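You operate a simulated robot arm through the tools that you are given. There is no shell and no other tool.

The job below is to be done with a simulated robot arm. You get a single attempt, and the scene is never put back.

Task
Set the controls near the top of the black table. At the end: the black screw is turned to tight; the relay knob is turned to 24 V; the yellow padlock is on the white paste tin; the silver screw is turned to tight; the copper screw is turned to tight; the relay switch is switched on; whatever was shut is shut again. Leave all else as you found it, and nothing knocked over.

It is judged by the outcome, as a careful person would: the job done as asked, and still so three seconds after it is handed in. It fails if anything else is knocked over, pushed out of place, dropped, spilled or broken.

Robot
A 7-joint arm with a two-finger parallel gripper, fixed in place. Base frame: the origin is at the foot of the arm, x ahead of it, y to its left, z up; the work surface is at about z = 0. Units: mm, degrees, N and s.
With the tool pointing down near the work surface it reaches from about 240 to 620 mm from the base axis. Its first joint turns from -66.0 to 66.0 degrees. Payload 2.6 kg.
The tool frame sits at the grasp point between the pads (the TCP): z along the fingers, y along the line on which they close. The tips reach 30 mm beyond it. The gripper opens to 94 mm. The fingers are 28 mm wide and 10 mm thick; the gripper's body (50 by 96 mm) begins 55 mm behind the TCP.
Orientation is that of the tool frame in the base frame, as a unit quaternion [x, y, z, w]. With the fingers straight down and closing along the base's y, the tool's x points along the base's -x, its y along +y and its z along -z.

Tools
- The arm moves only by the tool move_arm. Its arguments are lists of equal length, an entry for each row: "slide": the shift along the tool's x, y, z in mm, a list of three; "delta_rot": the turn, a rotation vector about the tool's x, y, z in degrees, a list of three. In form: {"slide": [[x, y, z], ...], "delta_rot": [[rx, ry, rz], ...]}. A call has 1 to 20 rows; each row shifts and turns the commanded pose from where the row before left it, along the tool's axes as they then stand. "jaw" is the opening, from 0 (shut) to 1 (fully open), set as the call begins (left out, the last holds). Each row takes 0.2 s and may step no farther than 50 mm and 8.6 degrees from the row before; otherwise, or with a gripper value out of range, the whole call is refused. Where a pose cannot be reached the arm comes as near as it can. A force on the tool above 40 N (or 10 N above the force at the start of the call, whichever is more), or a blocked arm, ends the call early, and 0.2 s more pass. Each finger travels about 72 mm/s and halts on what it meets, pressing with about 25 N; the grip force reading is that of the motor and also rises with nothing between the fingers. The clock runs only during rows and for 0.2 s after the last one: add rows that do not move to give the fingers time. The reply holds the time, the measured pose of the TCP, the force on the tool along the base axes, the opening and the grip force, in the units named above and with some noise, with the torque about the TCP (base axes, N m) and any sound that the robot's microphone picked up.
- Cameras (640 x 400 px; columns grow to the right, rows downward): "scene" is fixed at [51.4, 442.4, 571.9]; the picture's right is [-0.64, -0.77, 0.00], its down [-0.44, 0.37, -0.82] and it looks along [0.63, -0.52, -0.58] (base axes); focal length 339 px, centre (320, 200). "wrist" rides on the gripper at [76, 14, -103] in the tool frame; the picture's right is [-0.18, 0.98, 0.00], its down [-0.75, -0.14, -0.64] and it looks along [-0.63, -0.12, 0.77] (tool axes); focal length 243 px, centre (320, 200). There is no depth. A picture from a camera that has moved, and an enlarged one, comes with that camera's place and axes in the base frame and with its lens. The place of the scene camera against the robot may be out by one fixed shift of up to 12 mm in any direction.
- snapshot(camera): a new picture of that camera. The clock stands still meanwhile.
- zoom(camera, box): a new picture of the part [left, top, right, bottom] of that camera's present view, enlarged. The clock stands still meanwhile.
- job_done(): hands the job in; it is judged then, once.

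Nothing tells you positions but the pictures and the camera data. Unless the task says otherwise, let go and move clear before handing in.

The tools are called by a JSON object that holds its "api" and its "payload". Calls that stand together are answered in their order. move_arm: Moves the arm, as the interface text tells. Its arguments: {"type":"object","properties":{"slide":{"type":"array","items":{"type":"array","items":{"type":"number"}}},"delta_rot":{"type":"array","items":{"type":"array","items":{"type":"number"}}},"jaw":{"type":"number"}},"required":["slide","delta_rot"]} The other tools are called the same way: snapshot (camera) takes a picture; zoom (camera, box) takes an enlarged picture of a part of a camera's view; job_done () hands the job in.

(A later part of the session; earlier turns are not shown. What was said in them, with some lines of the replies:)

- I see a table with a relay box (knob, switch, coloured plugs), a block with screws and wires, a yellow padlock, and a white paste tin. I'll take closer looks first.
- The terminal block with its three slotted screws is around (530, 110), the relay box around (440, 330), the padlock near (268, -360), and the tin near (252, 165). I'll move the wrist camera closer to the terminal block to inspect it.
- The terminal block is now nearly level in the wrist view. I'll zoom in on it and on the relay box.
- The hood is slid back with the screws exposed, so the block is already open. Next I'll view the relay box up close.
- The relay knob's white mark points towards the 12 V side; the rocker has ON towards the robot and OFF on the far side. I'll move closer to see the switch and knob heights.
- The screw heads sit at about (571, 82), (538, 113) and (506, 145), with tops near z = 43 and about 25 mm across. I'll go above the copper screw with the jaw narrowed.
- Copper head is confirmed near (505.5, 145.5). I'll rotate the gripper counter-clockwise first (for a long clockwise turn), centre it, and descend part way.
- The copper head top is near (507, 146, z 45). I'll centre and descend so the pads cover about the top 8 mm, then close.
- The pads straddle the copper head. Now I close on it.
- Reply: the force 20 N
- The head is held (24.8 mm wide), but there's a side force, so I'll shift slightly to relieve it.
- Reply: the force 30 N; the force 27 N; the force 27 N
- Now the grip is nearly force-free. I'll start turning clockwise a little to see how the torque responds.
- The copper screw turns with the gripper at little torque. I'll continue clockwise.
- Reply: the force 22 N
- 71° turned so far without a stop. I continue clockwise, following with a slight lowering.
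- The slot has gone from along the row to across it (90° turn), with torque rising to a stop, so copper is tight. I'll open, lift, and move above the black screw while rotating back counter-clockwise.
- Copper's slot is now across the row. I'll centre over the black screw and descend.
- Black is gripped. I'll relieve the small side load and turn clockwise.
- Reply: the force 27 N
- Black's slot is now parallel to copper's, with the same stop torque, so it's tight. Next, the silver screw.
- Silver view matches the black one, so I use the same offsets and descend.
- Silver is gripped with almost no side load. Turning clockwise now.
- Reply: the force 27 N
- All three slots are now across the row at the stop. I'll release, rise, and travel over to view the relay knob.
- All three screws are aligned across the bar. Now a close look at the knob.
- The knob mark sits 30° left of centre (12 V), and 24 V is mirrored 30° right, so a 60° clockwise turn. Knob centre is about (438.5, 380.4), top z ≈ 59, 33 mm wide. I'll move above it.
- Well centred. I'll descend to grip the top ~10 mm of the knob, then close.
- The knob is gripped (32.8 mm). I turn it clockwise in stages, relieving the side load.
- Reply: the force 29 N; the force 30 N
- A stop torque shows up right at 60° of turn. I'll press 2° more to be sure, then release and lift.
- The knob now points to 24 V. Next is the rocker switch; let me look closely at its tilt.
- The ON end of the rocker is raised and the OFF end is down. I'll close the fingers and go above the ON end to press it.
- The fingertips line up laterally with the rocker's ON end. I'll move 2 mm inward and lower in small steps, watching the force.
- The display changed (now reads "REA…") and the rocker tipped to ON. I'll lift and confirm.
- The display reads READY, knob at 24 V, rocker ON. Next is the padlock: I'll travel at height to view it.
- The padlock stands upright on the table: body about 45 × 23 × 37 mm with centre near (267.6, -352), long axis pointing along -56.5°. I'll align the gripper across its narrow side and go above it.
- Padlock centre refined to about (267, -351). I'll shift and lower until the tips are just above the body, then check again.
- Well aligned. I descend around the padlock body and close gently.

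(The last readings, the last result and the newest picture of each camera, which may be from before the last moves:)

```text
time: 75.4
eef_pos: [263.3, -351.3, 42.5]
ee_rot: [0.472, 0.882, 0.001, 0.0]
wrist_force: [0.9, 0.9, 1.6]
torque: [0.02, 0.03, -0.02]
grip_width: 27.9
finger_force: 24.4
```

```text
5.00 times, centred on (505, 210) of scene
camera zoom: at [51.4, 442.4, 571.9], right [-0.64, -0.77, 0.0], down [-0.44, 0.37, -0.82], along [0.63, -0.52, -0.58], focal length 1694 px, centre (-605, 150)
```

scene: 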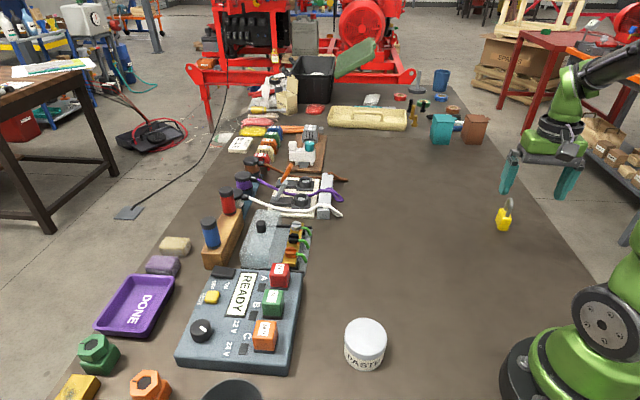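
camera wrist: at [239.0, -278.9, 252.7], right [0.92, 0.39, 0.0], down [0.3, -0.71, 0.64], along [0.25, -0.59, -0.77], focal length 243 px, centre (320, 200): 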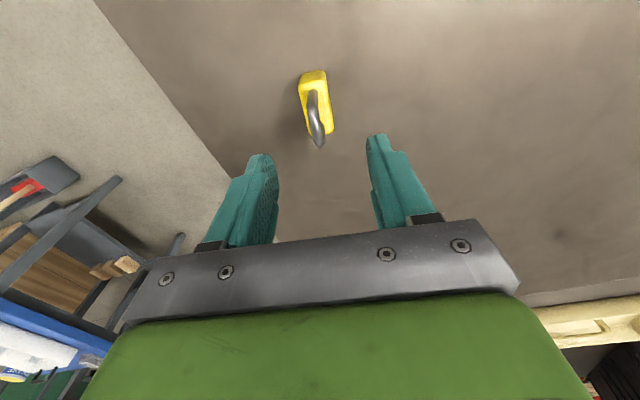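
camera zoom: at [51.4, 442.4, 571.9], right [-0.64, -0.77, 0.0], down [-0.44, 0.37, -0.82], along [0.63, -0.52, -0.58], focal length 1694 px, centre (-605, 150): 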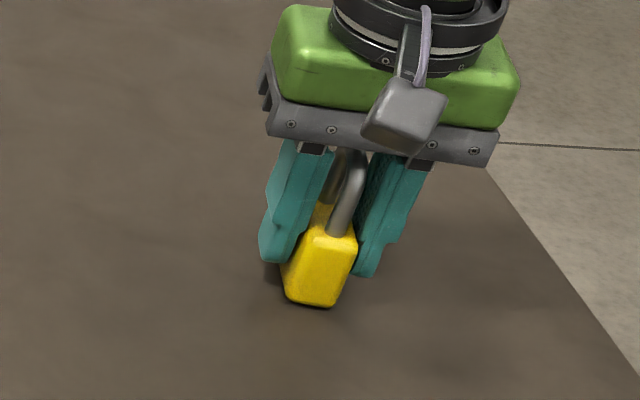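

Gripped at 27.9 mm with the fingers parallel to the body. I'll lift a little and check that it comes along upright.

{"api": "move_arm", "payload": {"slide": [[0, 0, -5], [0, 0, -10], [0, 0, -15], [0, 0, -20], [0, 0, 0]], "delta_rot": [[0, 0, 0], [0, 0, 0], [0, 0, 0], [0, 0, 0], [0, 0, 0]]}}

{"api": "zoom", "payload": {"camera": "scene", "box": [460, 150, 550, 250]}}

{"api": "snapshot", "payload": {"camera": "wrist"}}

```text
time: 76.6
eef_pos: [264.4, -352.2, 92.2]
ee_rot: [0.472, 0.882, 0.001, 0.0]
wrist_force: [0.8, 0.1, -1.8]
torque: [0.03, 0.03, 0.01]
grip_width: 28.2
finger_force: 24.6
```

```text
4.00 times, centred on (505, 200) of scene
camera zoom: at [51.4, 442.4, 572.0], right [-0.64, -0.77, 0.0], down [-0.44, 0.37, -0.82], along [0.63, -0.52, -0.58], focal length 1355 px, centre (-420, 200)
```

zoom: 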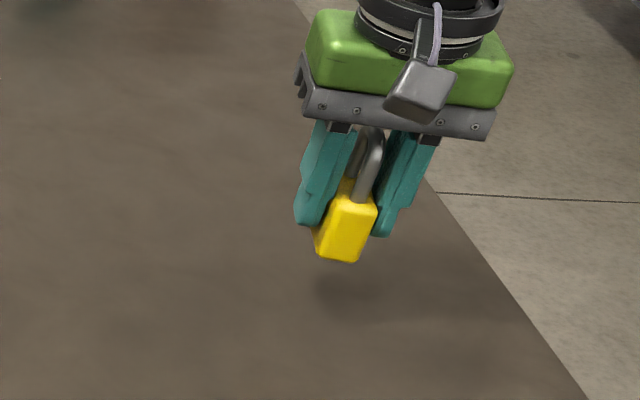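

```text
taken
camera wrist: at [234.8, -280.1, 195.8], right [0.92, 0.39, 0.0], down [0.3, -0.71, 0.64], along [0.25, -0.59, -0.77], focal length 243 px, centre (320, 200)
```

wrist: 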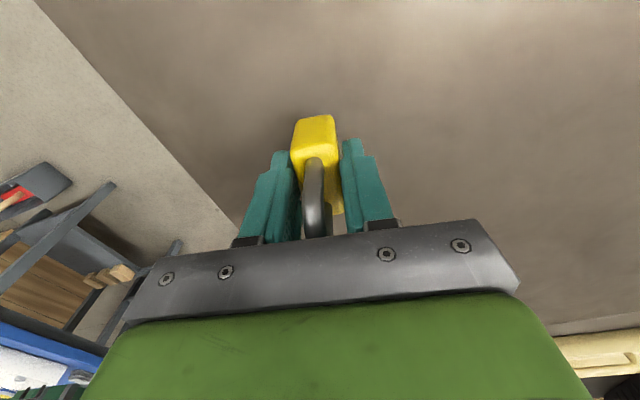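

The padlock is held upright; its bottom is about 42.4 mm below the TCP. I'll raise it and carry it round towards the tin.

{"api": "move_arm", "payload": {"slide": [[0, 0, -30], [0, 0, -34], [0, 0, -34], [18.9, 24, 0], [18.9, 24, 0], [18.9, 24, 0], [18.9, 24, 0], [18.9, 24, 0], [18.9, 24, 0], [18.9, 24, 0], [18.9, 24, 0], [31.4, 18.9, 0], [31.4, 18.9, 0], [31.4, 18.9, 0], [31.4, 18.9, 0], [31.4, 18.9, 0], [31.4, 18.9, 0]], "delta_rot": [[0, 0, 0], [0, 0, 0], [0, 0, 0], [0, 0, 0], [0, 0, 0], [0, 0, 0], [0, 0, 0], [0, 0, 0], [0, 0, 0], [0, 0, 0], [0, 0, 0], [0, 0, 0], [0, 0, 0], [0, 0, 0], [0, 0, 0], [0, 0, 0], [0, 0, 0]]}}

{"api": "move_arm", "payload": {"slide": [[0, 0, 0], [0, 0, 0], [0, 0, 0], [0, 0, 0], [0, 0, 0], [0, 0, 0], [0, 0, 0], [0, 0, 0], [0, 0, 0], [0, 0, 0], [0, 0, 0], [0, 0, 0], [0, 0, 0]], "delta_rot": [[0, 0, -7.2], [0, 0, -7.2], [0, 0, -7.2], [0, 0, -7.2], [0, 0, -7.2], [0, 0, -7.2], [0, 0, -7.2], [0, 0, -7.2], [0, 0, -7.2], [0, 0, -7.2], [0, 0, -7.2], [0, 0, -7.2], [0, 0, 0]]}}

{"api": "snapshot", "payload": {"camera": "wrist"}}

{"api": "snapshot", "payload": {"camera": "scene"}}

```text
time: 80.2
eef_pos: [328.2, 100.1, 190.8]
ee_rot: [0.472, 0.881, 0.001, -0.001]
wrist_force: [-0.5, 0.3, -2.0]
torque: [-0.01, -0.01, 0.0]
grip_width: 28.2
finger_force: 25.0
```

```text
time: 83.0
eef_pos: [329.7, 100.2, 190.9]
ee_rot: [-0.26, 0.966, -0.001, 0.0]
wrist_force: [0.2, 0.1, 0.1]
torque: [0.02, 0.04, -0.02]
grip_width: 11.2
finger_force: 0.1
```

```text
taken
camera wrist: at [257.5, 74.8, 294.1], right [-0.34, 0.94, 0.0], down [0.72, 0.26, 0.64], along [0.6, 0.22, -0.77], focal length 243 px, centre (320, 200)
```

wrist: 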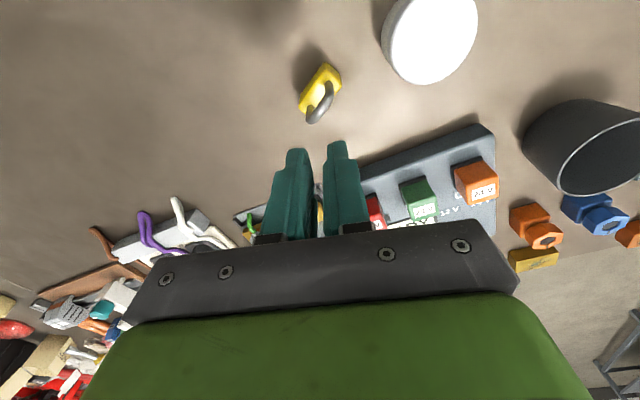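

```text
taken
```

scene: 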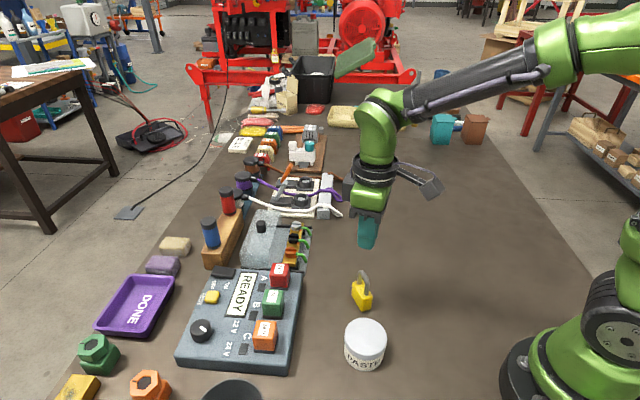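

The padlock slipped out of the grip during the rotation and is now on the table near the tin. Let me look at how it landed before doing anything else.

{"api": "zoom", "payload": {"camera": "wrist", "box": [270, 40, 370, 150]}}

{"api": "zoom", "payload": {"camera": "scene", "box": [320, 250, 410, 380]}}

{"api": "zoom", "payload": {"camera": "wrist", "box": [360, 0, 500, 110]}}

```text
3.64 times, centred on (320, 95) of wrist
camera zoom: at [257.5, 74.8, 294.1], right [-0.34, 0.94, 0.0], down [0.72, 0.26, 0.64], along [0.6, 0.22, -0.77], focal length 882 px, centre (320, 582)
```

zoom: 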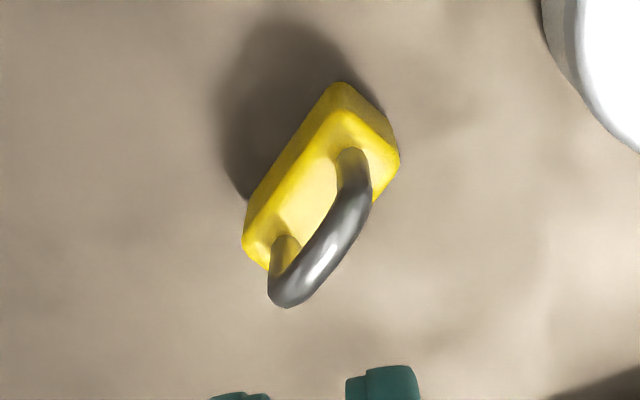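

```text
3.08 times, centred on (365, 315) of scene
camera zoom: at [51.4, 442.4, 571.9], right [-0.64, -0.77, 0.0], down [-0.44, 0.37, -0.82], along [0.63, -0.52, -0.58], focal length 1042 px, centre (182, -154)
```

zoom: 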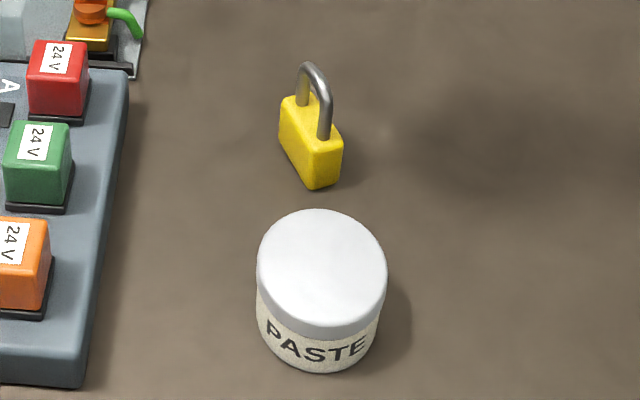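

```text
3.64 times, centred on (430, 55) of wrist
camera zoom: at [257.5, 74.8, 294.1], right [-0.34, 0.94, 0.0], down [0.72, 0.26, 0.64], along [0.6, 0.22, -0.77], focal length 882 px, centre (-80, 727)
```

zoom: 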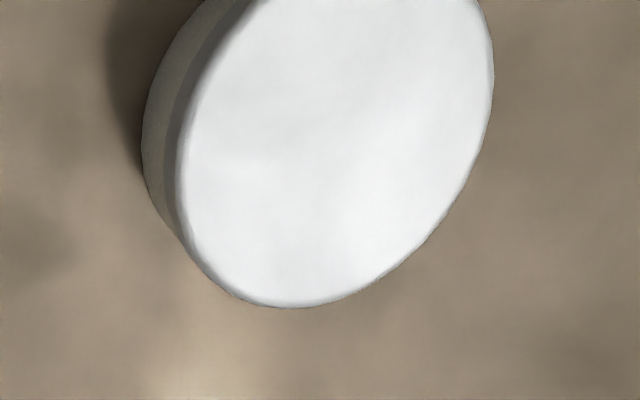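

The padlock landed upright and the tin looks untouched. I'll open the jaw, align with the padlock's long axis (about -22°) and look again before re-gripping.

{"api": "move_arm", "payload": {"slide": [[0, 0, 0], [0, 0, 0], [0, 0, 0], [0, 0, 0], [0, 0, 0], [0, 0, 0], [0, 0, 0], [0, 0, 15], [0, 0, 15], [0, 0, 0]], "delta_rot": [[0, 0, 7.5], [0, 0, 7.5], [0, 0, 7.5], [0, 0, 7.5], [0, 0, 7.5], [0, 0, 7.5], [0, 0, 7.5], [0, 0, 0], [0, 0, 0], [0, 0, 0]], "jaw": 0.6}}

{"api": "snapshot", "payload": {"camera": "wrist"}}

{"api": "zoom", "payload": {"camera": "wrist", "box": [240, 60, 400, 190]}}

```text
time: 85.2
eef_pos: [331.1, 100.1, 160.5]
ee_rot: [0.194, 0.981, 0.0, 0.0]
wrist_force: [-0.8, 0.6, 0.3]
torque: [-0.02, -0.03, -0.02]
grip_width: 56.7
finger_force: 0.0
```

```text
taken
camera wrist: at [266.7, 143.3, 263.5], right [0.54, 0.84, 0.0], down [0.64, -0.42, 0.64], along [0.54, -0.35, -0.77], focal length 243 px, centre (320, 200)
```

wrist: 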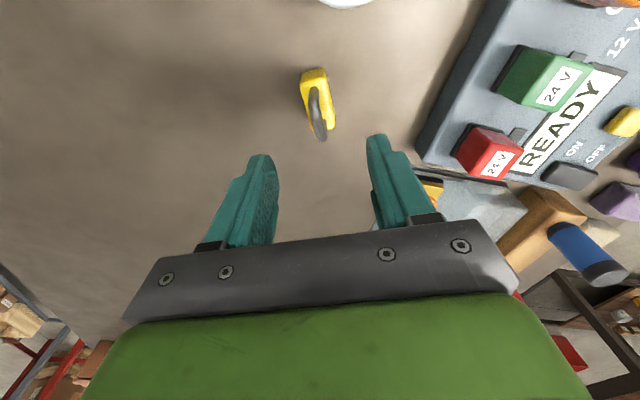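

```text
3.08 times, centred on (320, 125) of wrist
camera zoom: at [266.7, 143.3, 263.5], right [0.54, 0.84, 0.0], down [0.64, -0.42, 0.64], along [0.54, -0.35, -0.77], focal length 746 px, centre (320, 431)
```

zoom: 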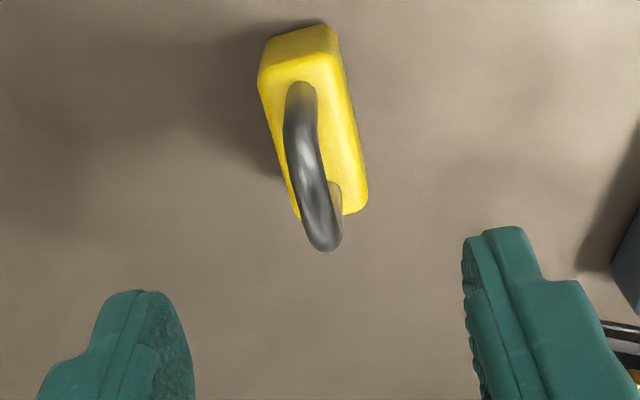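

The padlock is centred at about (331.5, 100), long axis about -20°. I'll fine-align and lower around it.

{"api": "move_arm", "payload": {"slide": [[0, -1.5, 0], [0, 0, 25], [0, 0, 25], [0, 0, 28], [0, 0, 0]], "delta_rot": [[0, 0, -2.6], [0, 0, 0], [0, 0, 0], [0, 0, 0], [0, 0, 0]], "jaw": 0.5}}

{"api": "zoom", "payload": {"camera": "wrist", "box": [220, 80, 420, 210]}}

{"api": "zoom", "payload": {"camera": "scene", "box": [320, 220, 420, 320]}}

```text
time: 86.4
eef_pos: [327.9, 100.5, 82.2]
ee_rot: [0.171, 0.985, 0.0, 0.0]
wrist_force: [0.6, 0.3, -0.6]
torque: [0.01, 0.0, 0.01]
grip_width: 46.9
finger_force: 0.0
```

```text
3.08 times, centred on (320, 145) of wrist
camera zoom: at [262.5, 140.3, 185.3], right [0.51, 0.86, 0.0], down [0.66, -0.39, 0.64], along [0.55, -0.32, -0.77], focal length 746 px, centre (320, 369)
```

zoom: 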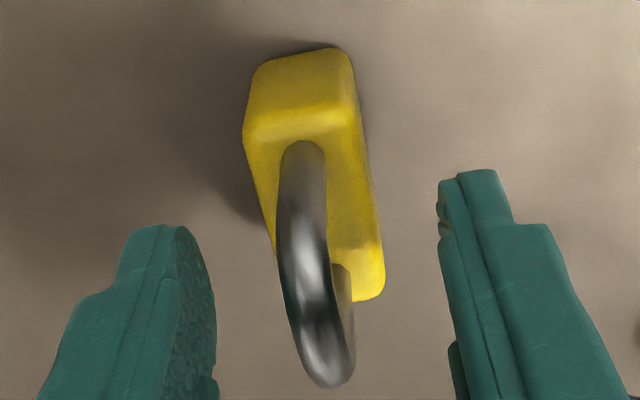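

```text
4.00 times, centred on (370, 270) of scene
camera zoom: at [51.4, 442.4, 571.9], right [-0.64, -0.77, 0.0], down [-0.44, 0.37, -0.82], along [0.63, -0.52, -0.58], focal length 1355 px, centre (120, -80)
```

zoom: 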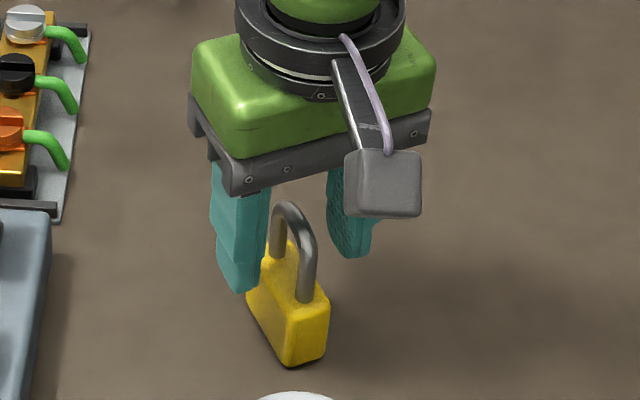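

{"api": "move_arm", "payload": {"slide": [[-3, -1.6, 0], [0, 0, 12], [0, 0, 12], [0, 0, 12], [0, 0, 9.5], [0, 0, 0]], "delta_rot": [[0, 0, 0], [0, 0, 0], [0, 0, 0], [0, 0, 0], [0, 0, 0], [0, 0, 0]], "jaw": 0.48}}

{"api": "zoom", "payload": {"camera": "wrist", "box": [220, 100, 420, 230]}}

{"api": "zoom", "payload": {"camera": "scene", "box": [320, 220, 420, 320]}}

```text
time: 87.8
eef_pos: [329.5, 97.4, 35.7]
ee_rot: [0.172, 0.985, 0.0, 0.0]
wrist_force: [-0.4, 0.1, -1.0]
torque: [0.0, 0.0, 0.03]
grip_width: 45.1
finger_force: 0.1
```

```text
3.08 times, centred on (320, 165) of wrist
camera zoom: at [264.2, 136.8, 139.3], right [0.51, 0.86, 0.0], down [0.66, -0.39, 0.64], along [0.55, -0.33, -0.77], focal length 746 px, centre (320, 308)
```

zoom: 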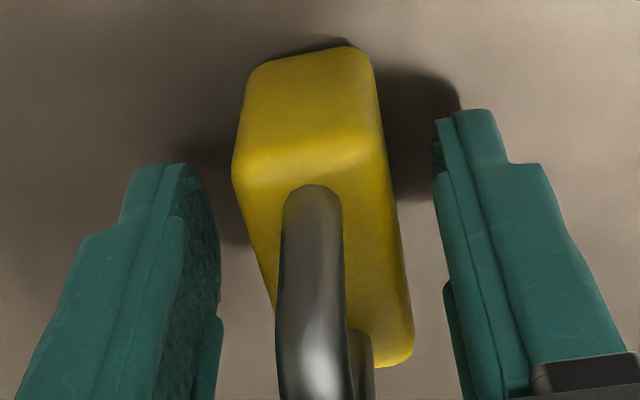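

```text
4.00 times, centred on (370, 270) of scene
camera zoom: at [51.4, 442.4, 571.9], right [-0.64, -0.77, 0.0], down [-0.44, 0.37, -0.82], along [0.63, -0.52, -0.58], focal length 1355 px, centre (120, -80)
```

zoom: 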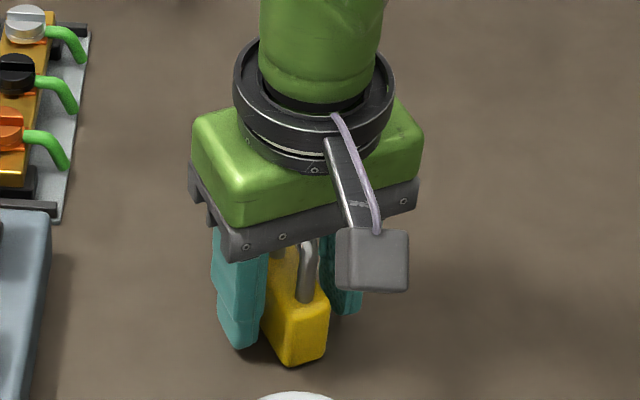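

Well centred. Closing on the body, with the pads deeper this time.

{"api": "move_arm", "payload": {"slide": [[0, 0, 0], [0, 0, 0], [0, 0, 0], [0, 0, 0], [0, 0, 0]], "delta_rot": [[0, 0, 0], [0, 0, 0], [0, 0, 0], [0, 0, 0], [0, 0, 0]], "jaw": 0.05}}

{"api": "zoom", "payload": {"camera": "wrist", "box": [220, 100, 420, 230]}}

{"api": "zoom", "payload": {"camera": "scene", "box": [320, 220, 420, 320]}}

```text
time: 89.0
eef_pos: [330.2, 98.2, 36.5]
ee_rot: [0.171, 0.985, 0.0, 0.0]
wrist_force: [1.4, -1.0, -0.1]
torque: [0.02, 0.0, 0.02]
grip_width: 27.9
finger_force: 25.0
```

```text
3.08 times, centred on (320, 165) of wrist
camera zoom: at [264.3, 136.8, 139.5], right [0.51, 0.86, 0.0], down [0.66, -0.39, 0.64], along [0.55, -0.32, -0.77], focal length 746 px, centre (320, 308)
```

zoom: 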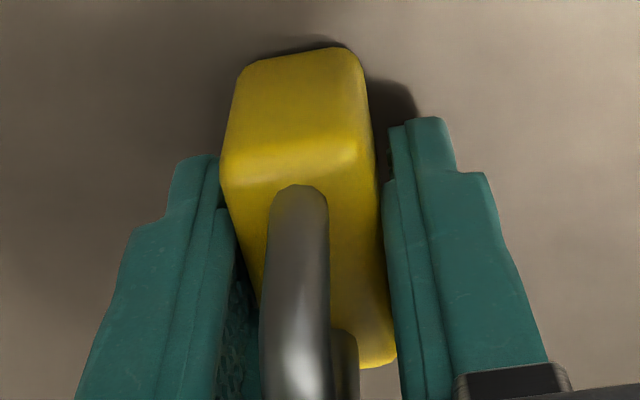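

```text
4.00 times, centred on (370, 270) of scene
camera zoom: at [51.4, 442.4, 571.9], right [-0.64, -0.77, 0.0], down [-0.44, 0.37, -0.82], along [0.63, -0.52, -0.58], focal length 1355 px, centre (120, -80)
```

zoom: 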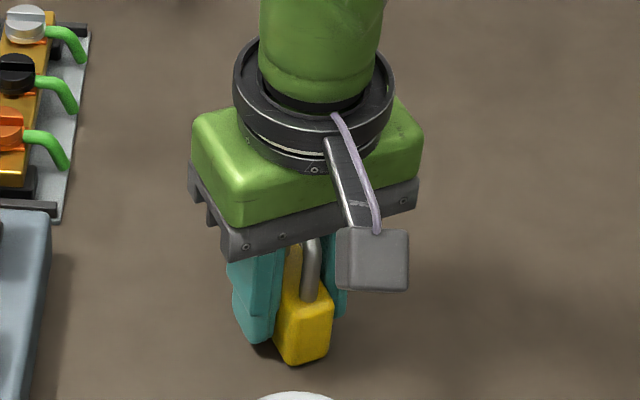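

Held at 27.9 mm, bottom 36.3 mm below the TCP. I'll lift gently and, with no rotation this time, verify the hold.

{"api": "move_arm", "payload": {"slide": [[0, 0, -3], [0, 0, -5], [0, 0, -8], [0, 0, -8], [0, 0, 0]], "delta_rot": [[0, 0, 0], [0, 0, 0], [0, 0, 0], [0, 0, 0], [0, 0, 0]]}}

{"api": "zoom", "payload": {"camera": "scene", "box": [320, 220, 420, 320]}}

{"api": "zoom", "payload": {"camera": "wrist", "box": [220, 100, 420, 230]}}

```text
time: 90.2
eef_pos: [329.9, 97.6, 60.5]
ee_rot: [0.172, 0.985, -0.001, 0.0]
wrist_force: [0.6, 0.8, -2.5]
torque: [0.01, 0.01, 0.0]
grip_width: 27.9
finger_force: 25.4
```

```text
4.00 times, centred on (370, 270) of scene
camera zoom: at [51.4, 442.4, 571.9], right [-0.64, -0.77, 0.0], down [-0.44, 0.37, -0.82], along [0.63, -0.52, -0.58], focal length 1355 px, centre (120, -80)
```

zoom: 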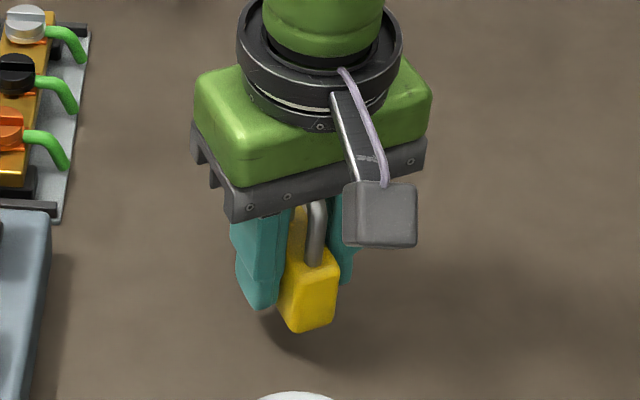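

```text
3.08 times, centred on (320, 165) of wrist
camera zoom: at [264.4, 136.1, 164.1], right [0.51, 0.86, 0.0], down [0.66, -0.39, 0.64], along [0.55, -0.32, -0.77], focal length 746 px, centre (320, 308)
```

zoom: 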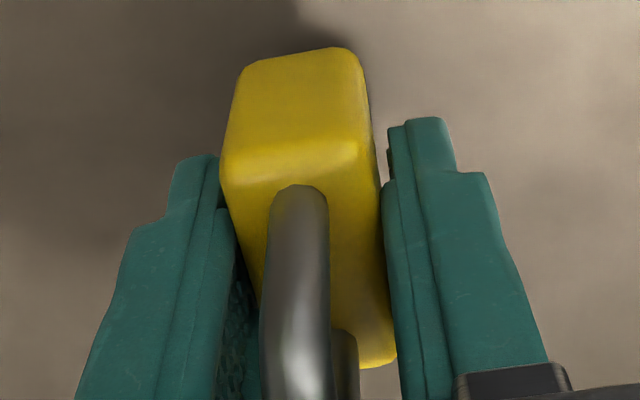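

{"api": "move_arm", "payload": {"slide": [[0, 0, -10], [0, 0, -13], [0, 0, -13], [0, 0, -13], [0, 0, -12], [0, 0, 0]], "delta_rot": [[0, 0, 0], [0, 0, 0], [0, 0, 0], [0, 0, 0], [0, 0, 0], [0, 0, 0]]}}

{"api": "snapshot", "payload": {"camera": "wrist"}}

{"api": "zoom", "payload": {"camera": "scene", "box": [310, 200, 430, 380]}}

```text
time: 91.6
eef_pos: [330.6, 97.1, 120.6]
ee_rot: [0.172, 0.985, 0.0, 0.0]
wrist_force: [-0.3, -0.4, -2.0]
torque: [-0.01, -0.01, -0.02]
grip_width: 28.2
finger_force: 25.1
```

```text
taken
camera wrist: at [264.6, 135.6, 224.8], right [0.51, 0.86, 0.0], down [0.66, -0.39, 0.64], along [0.55, -0.32, -0.77], focal length 243 px, centre (320, 200)
```

wrist: 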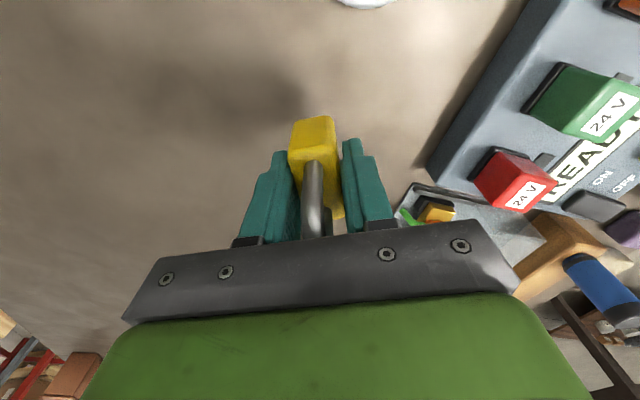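

```text
2.22 times, centred on (370, 290) of scene
camera zoom: at [51.4, 442.4, 571.9], right [-0.64, -0.77, 0.0], down [-0.44, 0.37, -0.82], along [0.63, -0.52, -0.58], focal length 753 px, centre (209, 0)
```

zoom: 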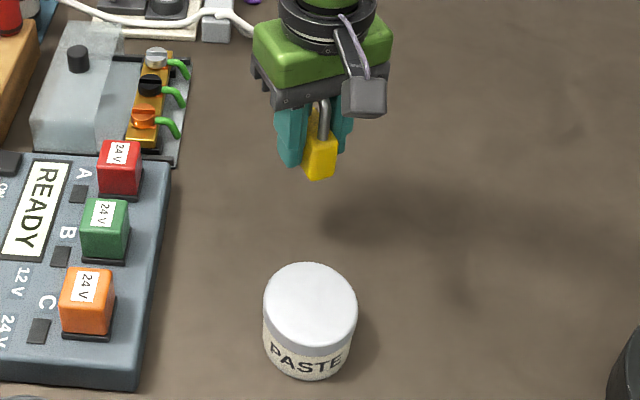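

Steady so far. I'll move slowly half-way to the tin and look.

{"api": "move_arm", "payload": {"slide": [[9, 4, 0], [13.5, 5.8, 0], [13.5, 5.8, 0], [9, 4, 0], [0, 0, 0]], "delta_rot": [[0, 0, 0], [0, 0, 0], [0, 0, 0], [0, 0, 0], [0, 0, 0]]}}

{"api": "snapshot", "payload": {"camera": "wrist"}}

{"api": "zoom", "payload": {"camera": "wrist", "box": [240, 0, 480, 150]}}

{"api": "zoom", "payload": {"camera": "scene", "box": [310, 200, 430, 380]}}

```text
time: 92.8
eef_pos: [295.8, 129.7, 123.6]
ee_rot: [0.173, 0.985, 0.0, 0.0]
wrist_force: [0.4, 0.2, -0.8]
torque: [0.01, 0.0, 0.01]
grip_width: 28.2
finger_force: 25.1
```

```text
taken
camera wrist: at [229.7, 169.2, 225.8], right [0.51, 0.86, 0.0], down [0.66, -0.39, 0.64], along [0.55, -0.32, -0.77], focal length 243 px, centre (320, 200)
```

wrist: 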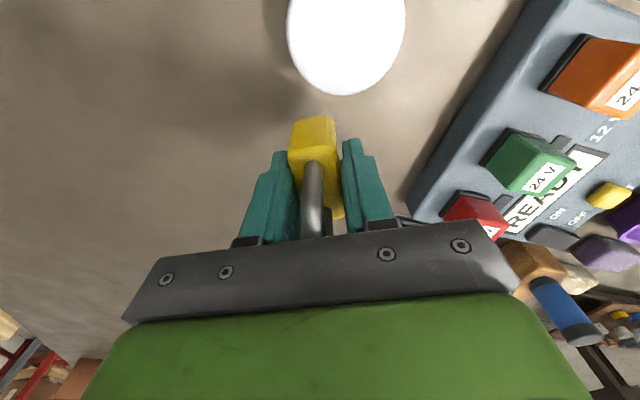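

```text
2.67 times, centred on (360, 75) of wrist
camera zoom: at [229.7, 169.2, 225.8], right [0.51, 0.86, 0.0], down [0.66, -0.39, 0.64], along [0.55, -0.32, -0.77], focal length 647 px, centre (213, 533)
```

zoom: 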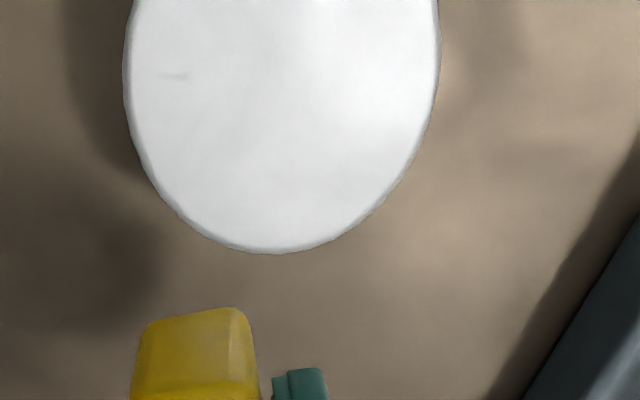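

```text
2.22 times, centred on (370, 290) of scene
camera zoom: at [51.4, 442.4, 571.9], right [-0.64, -0.77, 0.0], down [-0.44, 0.37, -0.82], along [0.63, -0.52, -0.58], focal length 753 px, centre (209, 0)
```

zoom: 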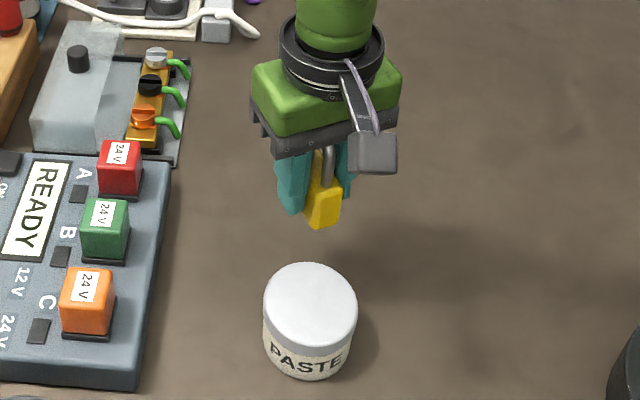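

The tin's lid centre is at about (252.5, 172.3), top near z ≈ 55, radius ≈ 34. I'll move slowly above it.

{"api": "move_arm", "payload": {"slide": [[8, 3.6, 0], [13, 5.9, 0], [13, 5.9, 0], [13, 5.8, 0], [8.4, 3.8, 0], [0, 0, 0]], "delta_rot": [[0, 0, 0], [0, 0, 0], [0, 0, 0], [0, 0, 0], [0, 0, 0], [0, 0, 0]]}}

{"api": "snapshot", "payload": {"camera": "wrist"}}

{"api": "zoom", "payload": {"camera": "scene", "box": [310, 220, 430, 380]}}

```text
time: 94.2
eef_pos: [250.9, 172.5, 121.6]
ee_rot: [0.171, 0.985, 0.0, 0.0]
wrist_force: [-0.3, -0.1, -0.9]
torque: [0.0, -0.02, -0.02]
grip_width: 28.1
finger_force: 24.4
```

```text
taken
camera wrist: at [185.0, 212.1, 224.8], right [0.51, 0.86, 0.0], down [0.66, -0.39, 0.64], along [0.55, -0.32, -0.77], focal length 243 px, centre (320, 200)
```

wrist: 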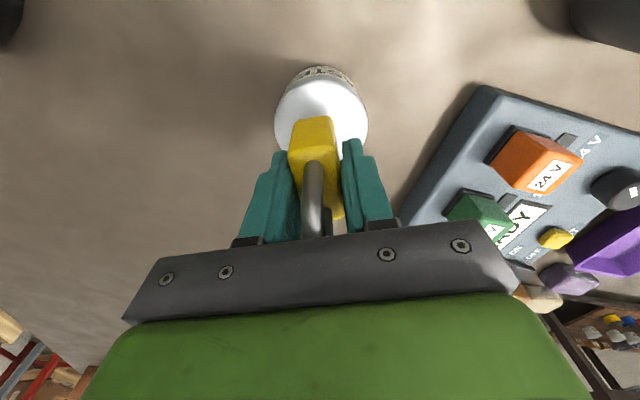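

```text
2.50 times, centred on (370, 300) of scene
camera zoom: at [51.4, 442.4, 571.9], right [-0.64, -0.77, 0.0], down [-0.44, 0.37, -0.82], along [0.63, -0.52, -0.58], focal length 847 px, centre (195, -50)
```

zoom: 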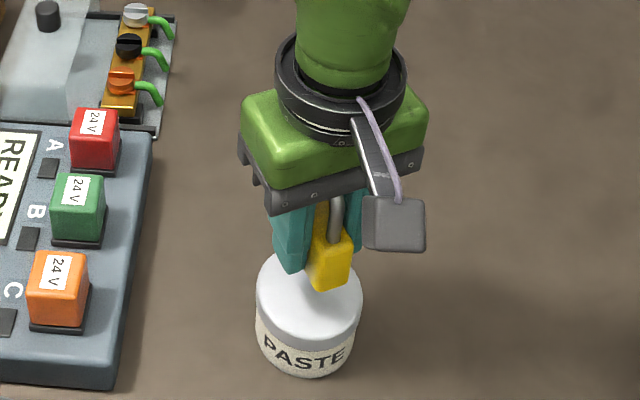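

{"api": "zoom", "payload": {"camera": "wrist", "box": [250, 50, 400, 180]}}

```text
3.08 times, centred on (325, 115) of wrist
camera zoom: at [185.0, 212.1, 224.8], right [0.51, 0.86, 0.0], down [0.66, -0.39, 0.64], along [0.55, -0.32, -0.77], focal length 746 px, centre (305, 462)
```

zoom: 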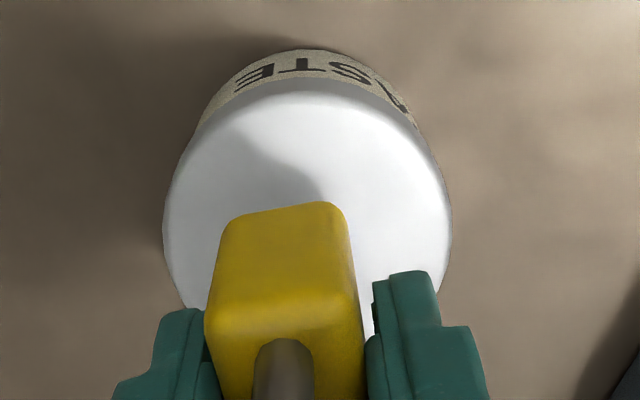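

The padlock is centred over the lid. I'll lower it gently and feel for contact.

{"api": "move_arm", "payload": {"slide": [[0, 0, 6], [0, 0, 7], [0, 0, 6], [0, 0, 4], [0, 0, 0]], "delta_rot": [[0, 0, 0], [0, 0, 0], [0, 0, 0], [0, 0, 0], [0, 0, 0]]}}

{"api": "zoom", "payload": {"camera": "scene", "box": [310, 270, 420, 380]}}

{"api": "zoom", "payload": {"camera": "wrist", "box": [250, 50, 400, 180]}}

```text
time: 95.4
eef_pos: [251.6, 171.8, 98.0]
ee_rot: [0.173, 0.985, 0.001, 0.0]
wrist_force: [0.5, 0.4, -2.7]
torque: [0.0, -0.01, 0.0]
grip_width: 28.1
finger_force: 25.2
```

```text
3.64 times, centred on (365, 325) of scene
camera zoom: at [51.4, 442.4, 571.9], right [-0.64, -0.77, 0.0], down [-0.44, 0.37, -0.82], along [0.63, -0.52, -0.58], focal length 1232 px, centre (156, -254)
```

zoom: 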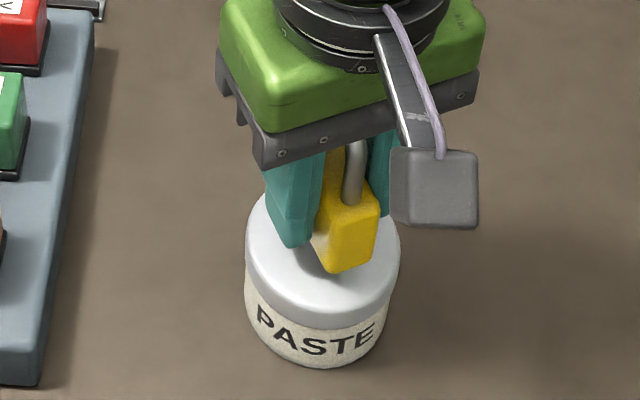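

```text
3.08 times, centred on (325, 115) of wrist
camera zoom: at [185.6, 212.2, 201.8], right [0.51, 0.86, 0.0], down [0.66, -0.39, 0.64], along [0.55, -0.32, -0.77], focal length 746 px, centre (305, 462)
```

zoom: 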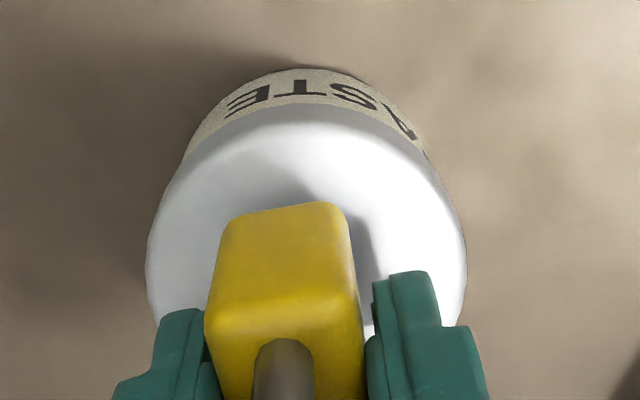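

{"api": "move_arm", "payload": {"slide": [[0, 0, 1.5], [0, 0, 1.5], [0, 0, 0]], "delta_rot": [[0, 0, 0], [0, 0, 0], [0, 0, 0]]}}

{"api": "move_arm", "payload": {"slide": [[0, 0, 1.2], [0, 0, 0]], "delta_rot": [[0, 0, 0], [0, 0, 0]]}}

{"api": "zoom", "payload": {"camera": "scene", "box": [330, 290, 400, 360]}}

```text
time: 96.2
eef_pos: [250.6, 173.8, 95.4]
ee_rot: [0.172, 0.985, -0.001, -0.001]
wrist_force: [0.6, 0.1, -1.2]
torque: [-0.01, 0.02, 0.01]
grip_width: 28.0
finger_force: 25.2
```

```text
time: 96.8
eef_pos: [252.0, 171.9, 94.9]
ee_rot: [0.171, 0.985, 0.0, 0.0]
wrist_force: [0.4, 0.3, -1.7]
torque: [0.01, 0.0, 0.0]
grip_width: 28.2
finger_force: 25.5
```

```text
5.71 times, centred on (365, 325) of scene
camera zoom: at [51.4, 442.4, 571.9], right [-0.64, -0.77, 0.0], down [-0.44, 0.37, -0.82], along [0.63, -0.52, -0.58], focal length 1936 px, centre (63, -514)
```

zoom: 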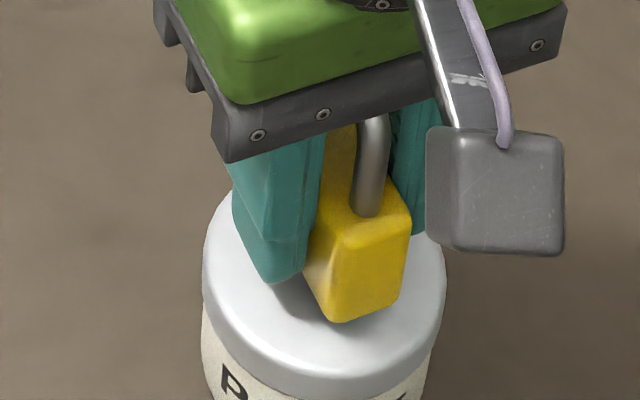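

{"api": "move_arm", "payload": {"slide": [[0, 0, 1.2], [0, 0, 1.2], [0, 0, 0]], "delta_rot": [[0, 0, 0], [0, 0, 0], [0, 0, 0]]}}

{"api": "move_arm", "payload": {"slide": [[0, 0, 1.2], [0, 0, 0]], "delta_rot": [[0, 0, 0], [0, 0, 0]]}}

{"api": "zoom", "payload": {"camera": "scene", "box": [330, 290, 400, 360]}}

```text
time: 97.6
eef_pos: [250.8, 173.8, 92.0]
ee_rot: [0.172, 0.985, 0.001, -0.001]
wrist_force: [0.4, -0.5, -1.5]
torque: [-0.02, -0.02, -0.02]
grip_width: 28.1
finger_force: 25.5
```

```text
time: 98.2
eef_pos: [251.8, 172.8, 90.9]
ee_rot: [0.172, 0.985, 0.0, 0.0]
wrist_force: [0.7, -0.3, -1.7]
torque: [0.0, -0.01, 0.02]
grip_width: 28.3
finger_force: 25.1
```

```text
5.71 times, centred on (365, 325) of scene
camera zoom: at [51.4, 442.4, 571.9], right [-0.64, -0.77, 0.0], down [-0.44, 0.37, -0.82], along [0.63, -0.52, -0.58], focal length 1936 px, centre (63, -514)
```

zoom: 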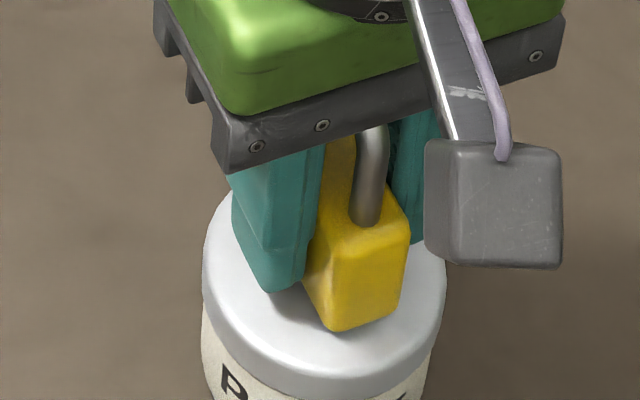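

{"api": "move_arm", "payload": {"slide": [[0, 0, 1], [0, 0, 0]], "delta_rot": [[0, 0, 0], [0, 0, 0]]}}

{"api": "move_arm", "payload": {"slide": [[0, 0, 1], [0, 0, 0]], "delta_rot": [[0, 0, 0], [0, 0, 0]]}}

{"api": "move_arm", "payload": {"slide": [[0, 0, 1], [0, 0, 0]], "delta_rot": [[0, 0, 0], [0, 0, 0]]}}

{"api": "zoom", "payload": {"camera": "scene", "box": [330, 290, 400, 360]}}

```text
time: 98.8
eef_pos: [250.9, 172.7, 90.5]
ee_rot: [0.172, 0.985, 0.0, 0.0]
wrist_force: [0.0, -0.5, -1.3]
torque: [0.0, -0.03, 0.01]
grip_width: 28.3
finger_force: 25.3
```

```text
time: 99.4
eef_pos: [251.3, 173.7, 88.1]
ee_rot: [0.172, 0.985, 0.0, 0.0]
wrist_force: [0.1, 0.4, -1.6]
torque: [0.02, -0.01, 0.0]
grip_width: 28.1
finger_force: 25.0
```

```text
time: 100.0
eef_pos: [250.7, 173.5, 87.3]
ee_rot: [0.173, 0.985, 0.001, -0.001]
wrist_force: [0.0, -0.5, -1.5]
torque: [0.02, -0.04, -0.02]
grip_width: 28.2
finger_force: 24.7
```

```text
5.71 times, centred on (365, 325) of scene
camera zoom: at [51.4, 442.4, 571.9], right [-0.64, -0.77, 0.0], down [-0.44, 0.37, -0.82], along [0.63, -0.52, -0.58], focal length 1936 px, centre (63, -514)
```

zoom: 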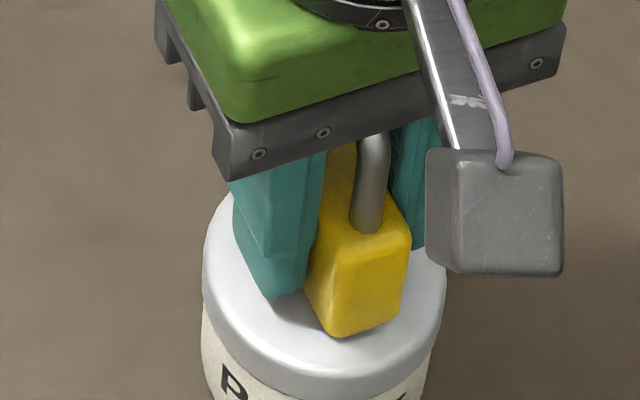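

{"api": "move_arm", "payload": {"slide": [[0, 0, 1], [0, 0, 0]], "delta_rot": [[0, 0, 0], [0, 0, 0]]}}

{"api": "move_arm", "payload": {"slide": [[0, 0, 1], [0, 0, 0]], "delta_rot": [[0, 0, 0], [0, 0, 0]]}}

{"api": "zoom", "payload": {"camera": "scene", "box": [330, 290, 400, 360]}}

{"api": "zoom", "payload": {"camera": "wrist", "box": [250, 50, 400, 180]}}

```text
time: 100.6
eef_pos: [250.7, 173.4, 87.1]
ee_rot: [0.172, 0.985, 0.001, 0.0]
wrist_force: [-7.6, -2.1, 21.5]
torque: [0.07, 0.3, 0.04]
grip_width: 28.0
finger_force: 24.8
```

```text
time: 101.2
eef_pos: [250.8, 172.2, 86.1]
ee_rot: [0.172, 0.985, 0.001, 0.001]
wrist_force: [-3.0, 0.3, 24.5]
torque: [-0.03, 0.0, 0.0]
grip_width: 28.4
finger_force: 25.4
```

```text
5.71 times, centred on (365, 325) of scene
camera zoom: at [51.3, 442.4, 572.0], right [-0.64, -0.77, 0.0], down [-0.44, 0.37, -0.82], along [0.63, -0.52, -0.58], focal length 1936 px, centre (63, -514)
```

zoom: 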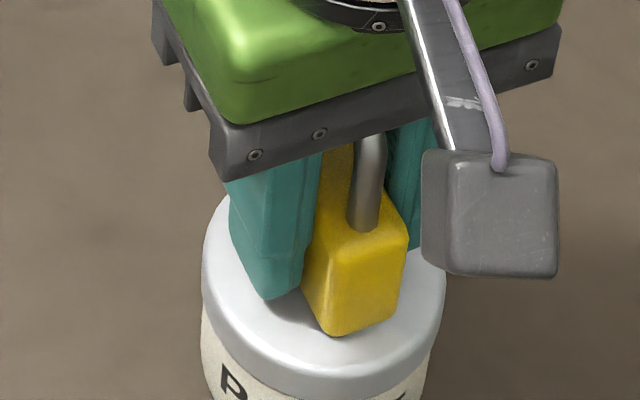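

```text
3.08 times, centred on (325, 115) of wrist
camera zoom: at [186.1, 212.4, 189.9], right [0.51, 0.86, 0.0], down [0.66, -0.39, 0.64], along [0.56, -0.32, -0.77], focal length 746 px, centre (305, 462)
```

zoom: 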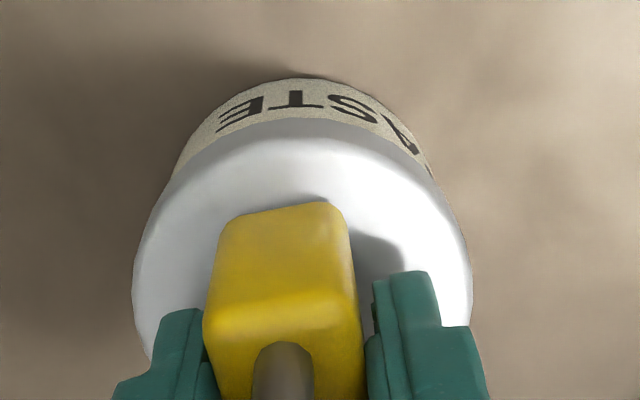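

Contact is felt. I'll ease off 1 mm to relieve the pressure and check the force before releasing.

{"api": "move_arm", "payload": {"slide": [[0, 0, -1.0], [0, 0, 0]], "delta_rot": [[0, 0, 0], [0, 0, 0]]}}

```text
time: 101.8
eef_pos: [251.7, 172.4, 86.5]
ee_rot: [0.171, 0.985, 0.0, -0.001]
wrist_force: [2.7, 0.9, 8.1]
torque: [0.01, -0.29, 0.05]
grip_width: 28.3
finger_force: 24.4
```

{"api": "move_arm", "payload": {"slide": [[0, 0, -0.4], [0, 0, 0]], "delta_rot": [[0, 0, 0], [0, 0, 0]]}}

{"api": "move_arm", "payload": {"slide": [[0, 0, 0], [0, 0, 0]], "delta_rot": [[0, 0, 0], [0, 0, 0]], "jaw": 0.33}}

{"api": "move_arm", "payload": {"slide": [[0, 0, 0], [0, 0, 0]], "delta_rot": [[0, 0, 0], [0, 0, 0]], "jaw": 0.5}}

{"api": "zoom", "payload": {"camera": "scene", "box": [330, 290, 400, 360]}}

{"api": "zoom", "payload": {"camera": "wrist", "box": [250, 50, 400, 180]}}

```text
time: 102.4
eef_pos: [249.6, 172.9, 87.1]
ee_rot: [0.172, 0.985, -0.001, -0.001]
wrist_force: [0.4, -0.4, 0.2]
torque: [0.0, -0.07, -0.03]
grip_width: 28.1
finger_force: 24.8
```

```text
time: 103.0
eef_pos: [250.4, 173.5, 87.6]
ee_rot: [0.173, 0.985, 0.0, 0.0]
wrist_force: [-0.4, 0.6, 0.1]
torque: [0.0, 0.0, -0.01]
grip_width: 31.0
finger_force: 0.0
```

```text
time: 103.6
eef_pos: [251.8, 172.4, 88.7]
ee_rot: [0.171, 0.985, -0.001, 0.0]
wrist_force: [-0.4, 0.7, -0.8]
torque: [0.01, 0.01, -0.01]
grip_width: 47.0
finger_force: 0.0
```

```text
5.71 times, centred on (365, 325) of scene
camera zoom: at [51.4, 442.4, 571.9], right [-0.64, -0.77, 0.0], down [-0.44, 0.37, -0.82], along [0.63, -0.52, -0.58], focal length 1936 px, centre (63, -514)
```

zoom: 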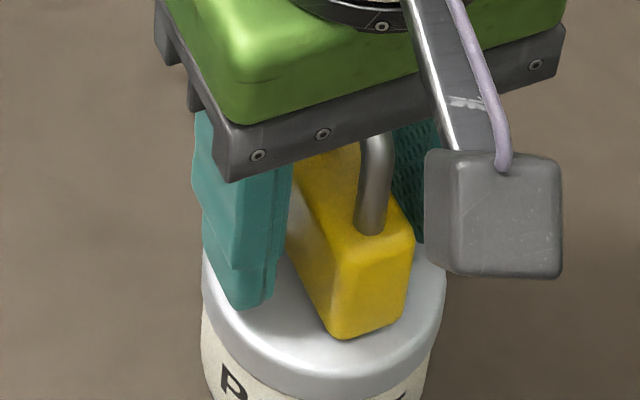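

```text
3.08 times, centred on (325, 115) of wrist
camera zoom: at [185.2, 212.4, 190.8], right [0.51, 0.86, 0.0], down [0.66, -0.39, 0.64], along [0.55, -0.32, -0.77], focal length 746 px, centre (305, 462)
```

zoom: 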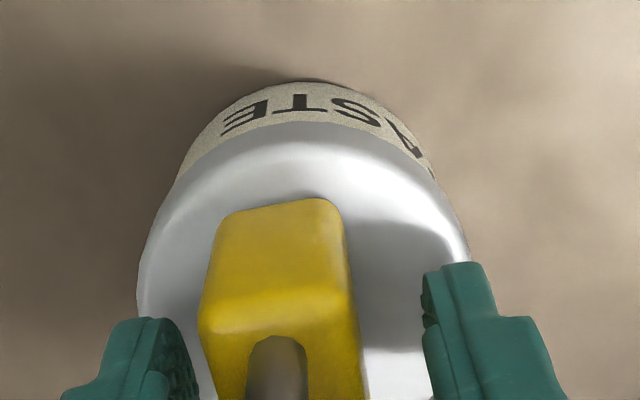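

The padlock stands on the lid, released. I'll rise straight up and clear.

{"api": "move_arm", "payload": {"slide": [[0, 0, -6], [0, 0, -12], [0, 0, -20], [0, 0, -30], [0, 0, -35], [0, 0, -35], [0, 0, 0]], "delta_rot": [[0, 0, 0], [0, 0, 0], [0, 0, 0], [0, 0, 0], [0, 0, 0], [0, 0, 0], [0, 0, 0]]}}

{"api": "move_arm", "payload": {"slide": [[-30, -20, 0], [-30, -20, 0], [-30, -20, 0], [0, 0, 0]], "delta_rot": [[0, 0, 0], [0, 0, 0], [0, 0, 0], [0, 0, 0]]}}

{"api": "snapshot", "payload": {"camera": "scene"}}

{"api": "zoom", "payload": {"camera": "scene", "box": [310, 250, 420, 380]}}

{"api": "snapshot", "payload": {"camera": "wrist"}}

{"api": "zoom", "payload": {"camera": "scene", "box": [170, 200, 320, 380]}}

```text
time: 105.2
eef_pos: [249.5, 173.6, 223.9]
ee_rot: [0.172, 0.985, 0.0, 0.0]
wrist_force: [-0.1, -0.1, -0.7]
torque: [0.02, 0.01, -0.02]
grip_width: 46.9
finger_force: 0.1
```

```text
time: 106.2
eef_pos: [318.0, 85.1, 225.1]
ee_rot: [0.171, 0.985, 0.0, 0.0]
wrist_force: [0.5, 0.0, 0.2]
torque: [-0.03, -0.03, 0.0]
grip_width: 47.1
finger_force: 0.1
```

```text
taken
```

scene: 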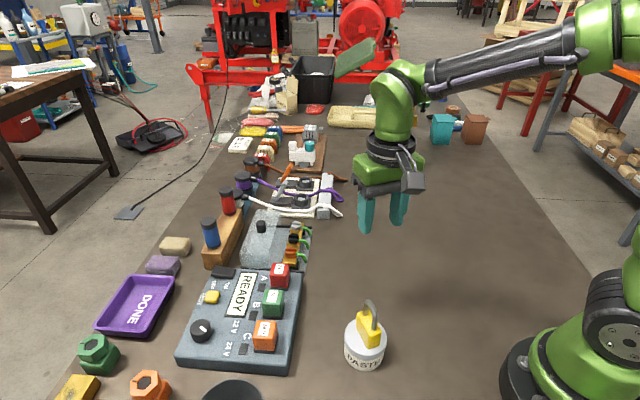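

```text
3.08 times, centred on (365, 315) of scene
camera zoom: at [51.4, 442.4, 571.9], right [-0.64, -0.77, 0.0], down [-0.44, 0.37, -0.82], along [0.63, -0.52, -0.58], focal length 1042 px, centre (182, -154)
```

zoom: 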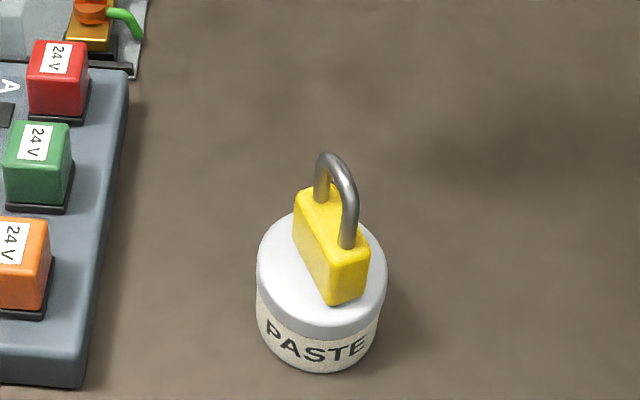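

```text
taken
camera wrist: at [252.1, 125.5, 329.4], right [0.51, 0.86, 0.0], down [0.66, -0.39, 0.64], along [0.55, -0.32, -0.77], focal length 243 px, centre (320, 200)
```

wrist: 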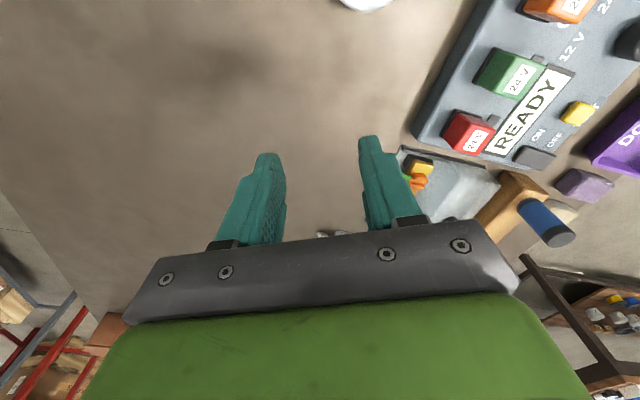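

```text
2.22 times, centred on (245, 290) of scene
camera zoom: at [51.4, 442.4, 571.9], right [-0.64, -0.77, 0.0], down [-0.44, 0.37, -0.82], along [0.63, -0.52, -0.58], focal length 753 px, centre (487, 0)
```

zoom: 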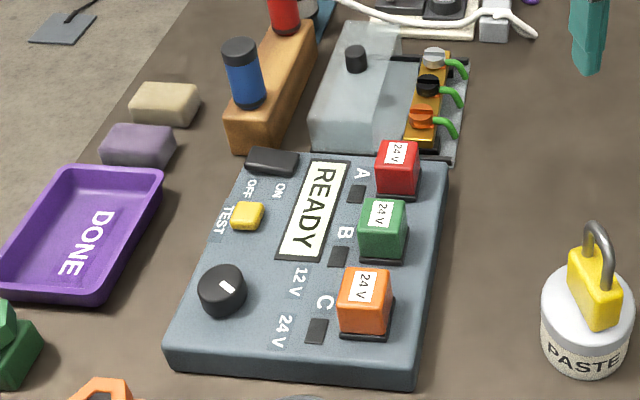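

Final check: the three screws are across at their stops, the knob is at 24 V, the switch is ON with the display at READY, and the padlock stands on the tin. The hood is open as I found it, and the arm is clear. I'm handing in now.

{"api": "job_done", "payload": {}}

```text
The job is handed in.
```

I handed the job in with everything set as you asked. The one mishap is that I dropped the padlock once on the way.

- **Screws:** copper, black and silver were each turned clockwise 90° to a firm stop, and their slots now line up across the bar.
- **Relay knob:** it is turned 60° clockwise to its stop, and its mark points at 24 V.
- **Relay switch:** the ON end is pressed down, and the display changed from OFF to READY.
- **Padlock:** it stands upright on the lid of the white paste tin, and the gripper is clear of it.
- **Covers:** I opened nothing. The clear hood on the screw block was already slid back, so I left it that way.

**Padlock drop:** while I was turning the gripper, the padlock slipped out from about 150 mm up. It landed upright on bare table next to the tin. I saw no damage, and the tin did not move. I picked it up again with a deeper grip, carried it without turning, and set it on the lid.
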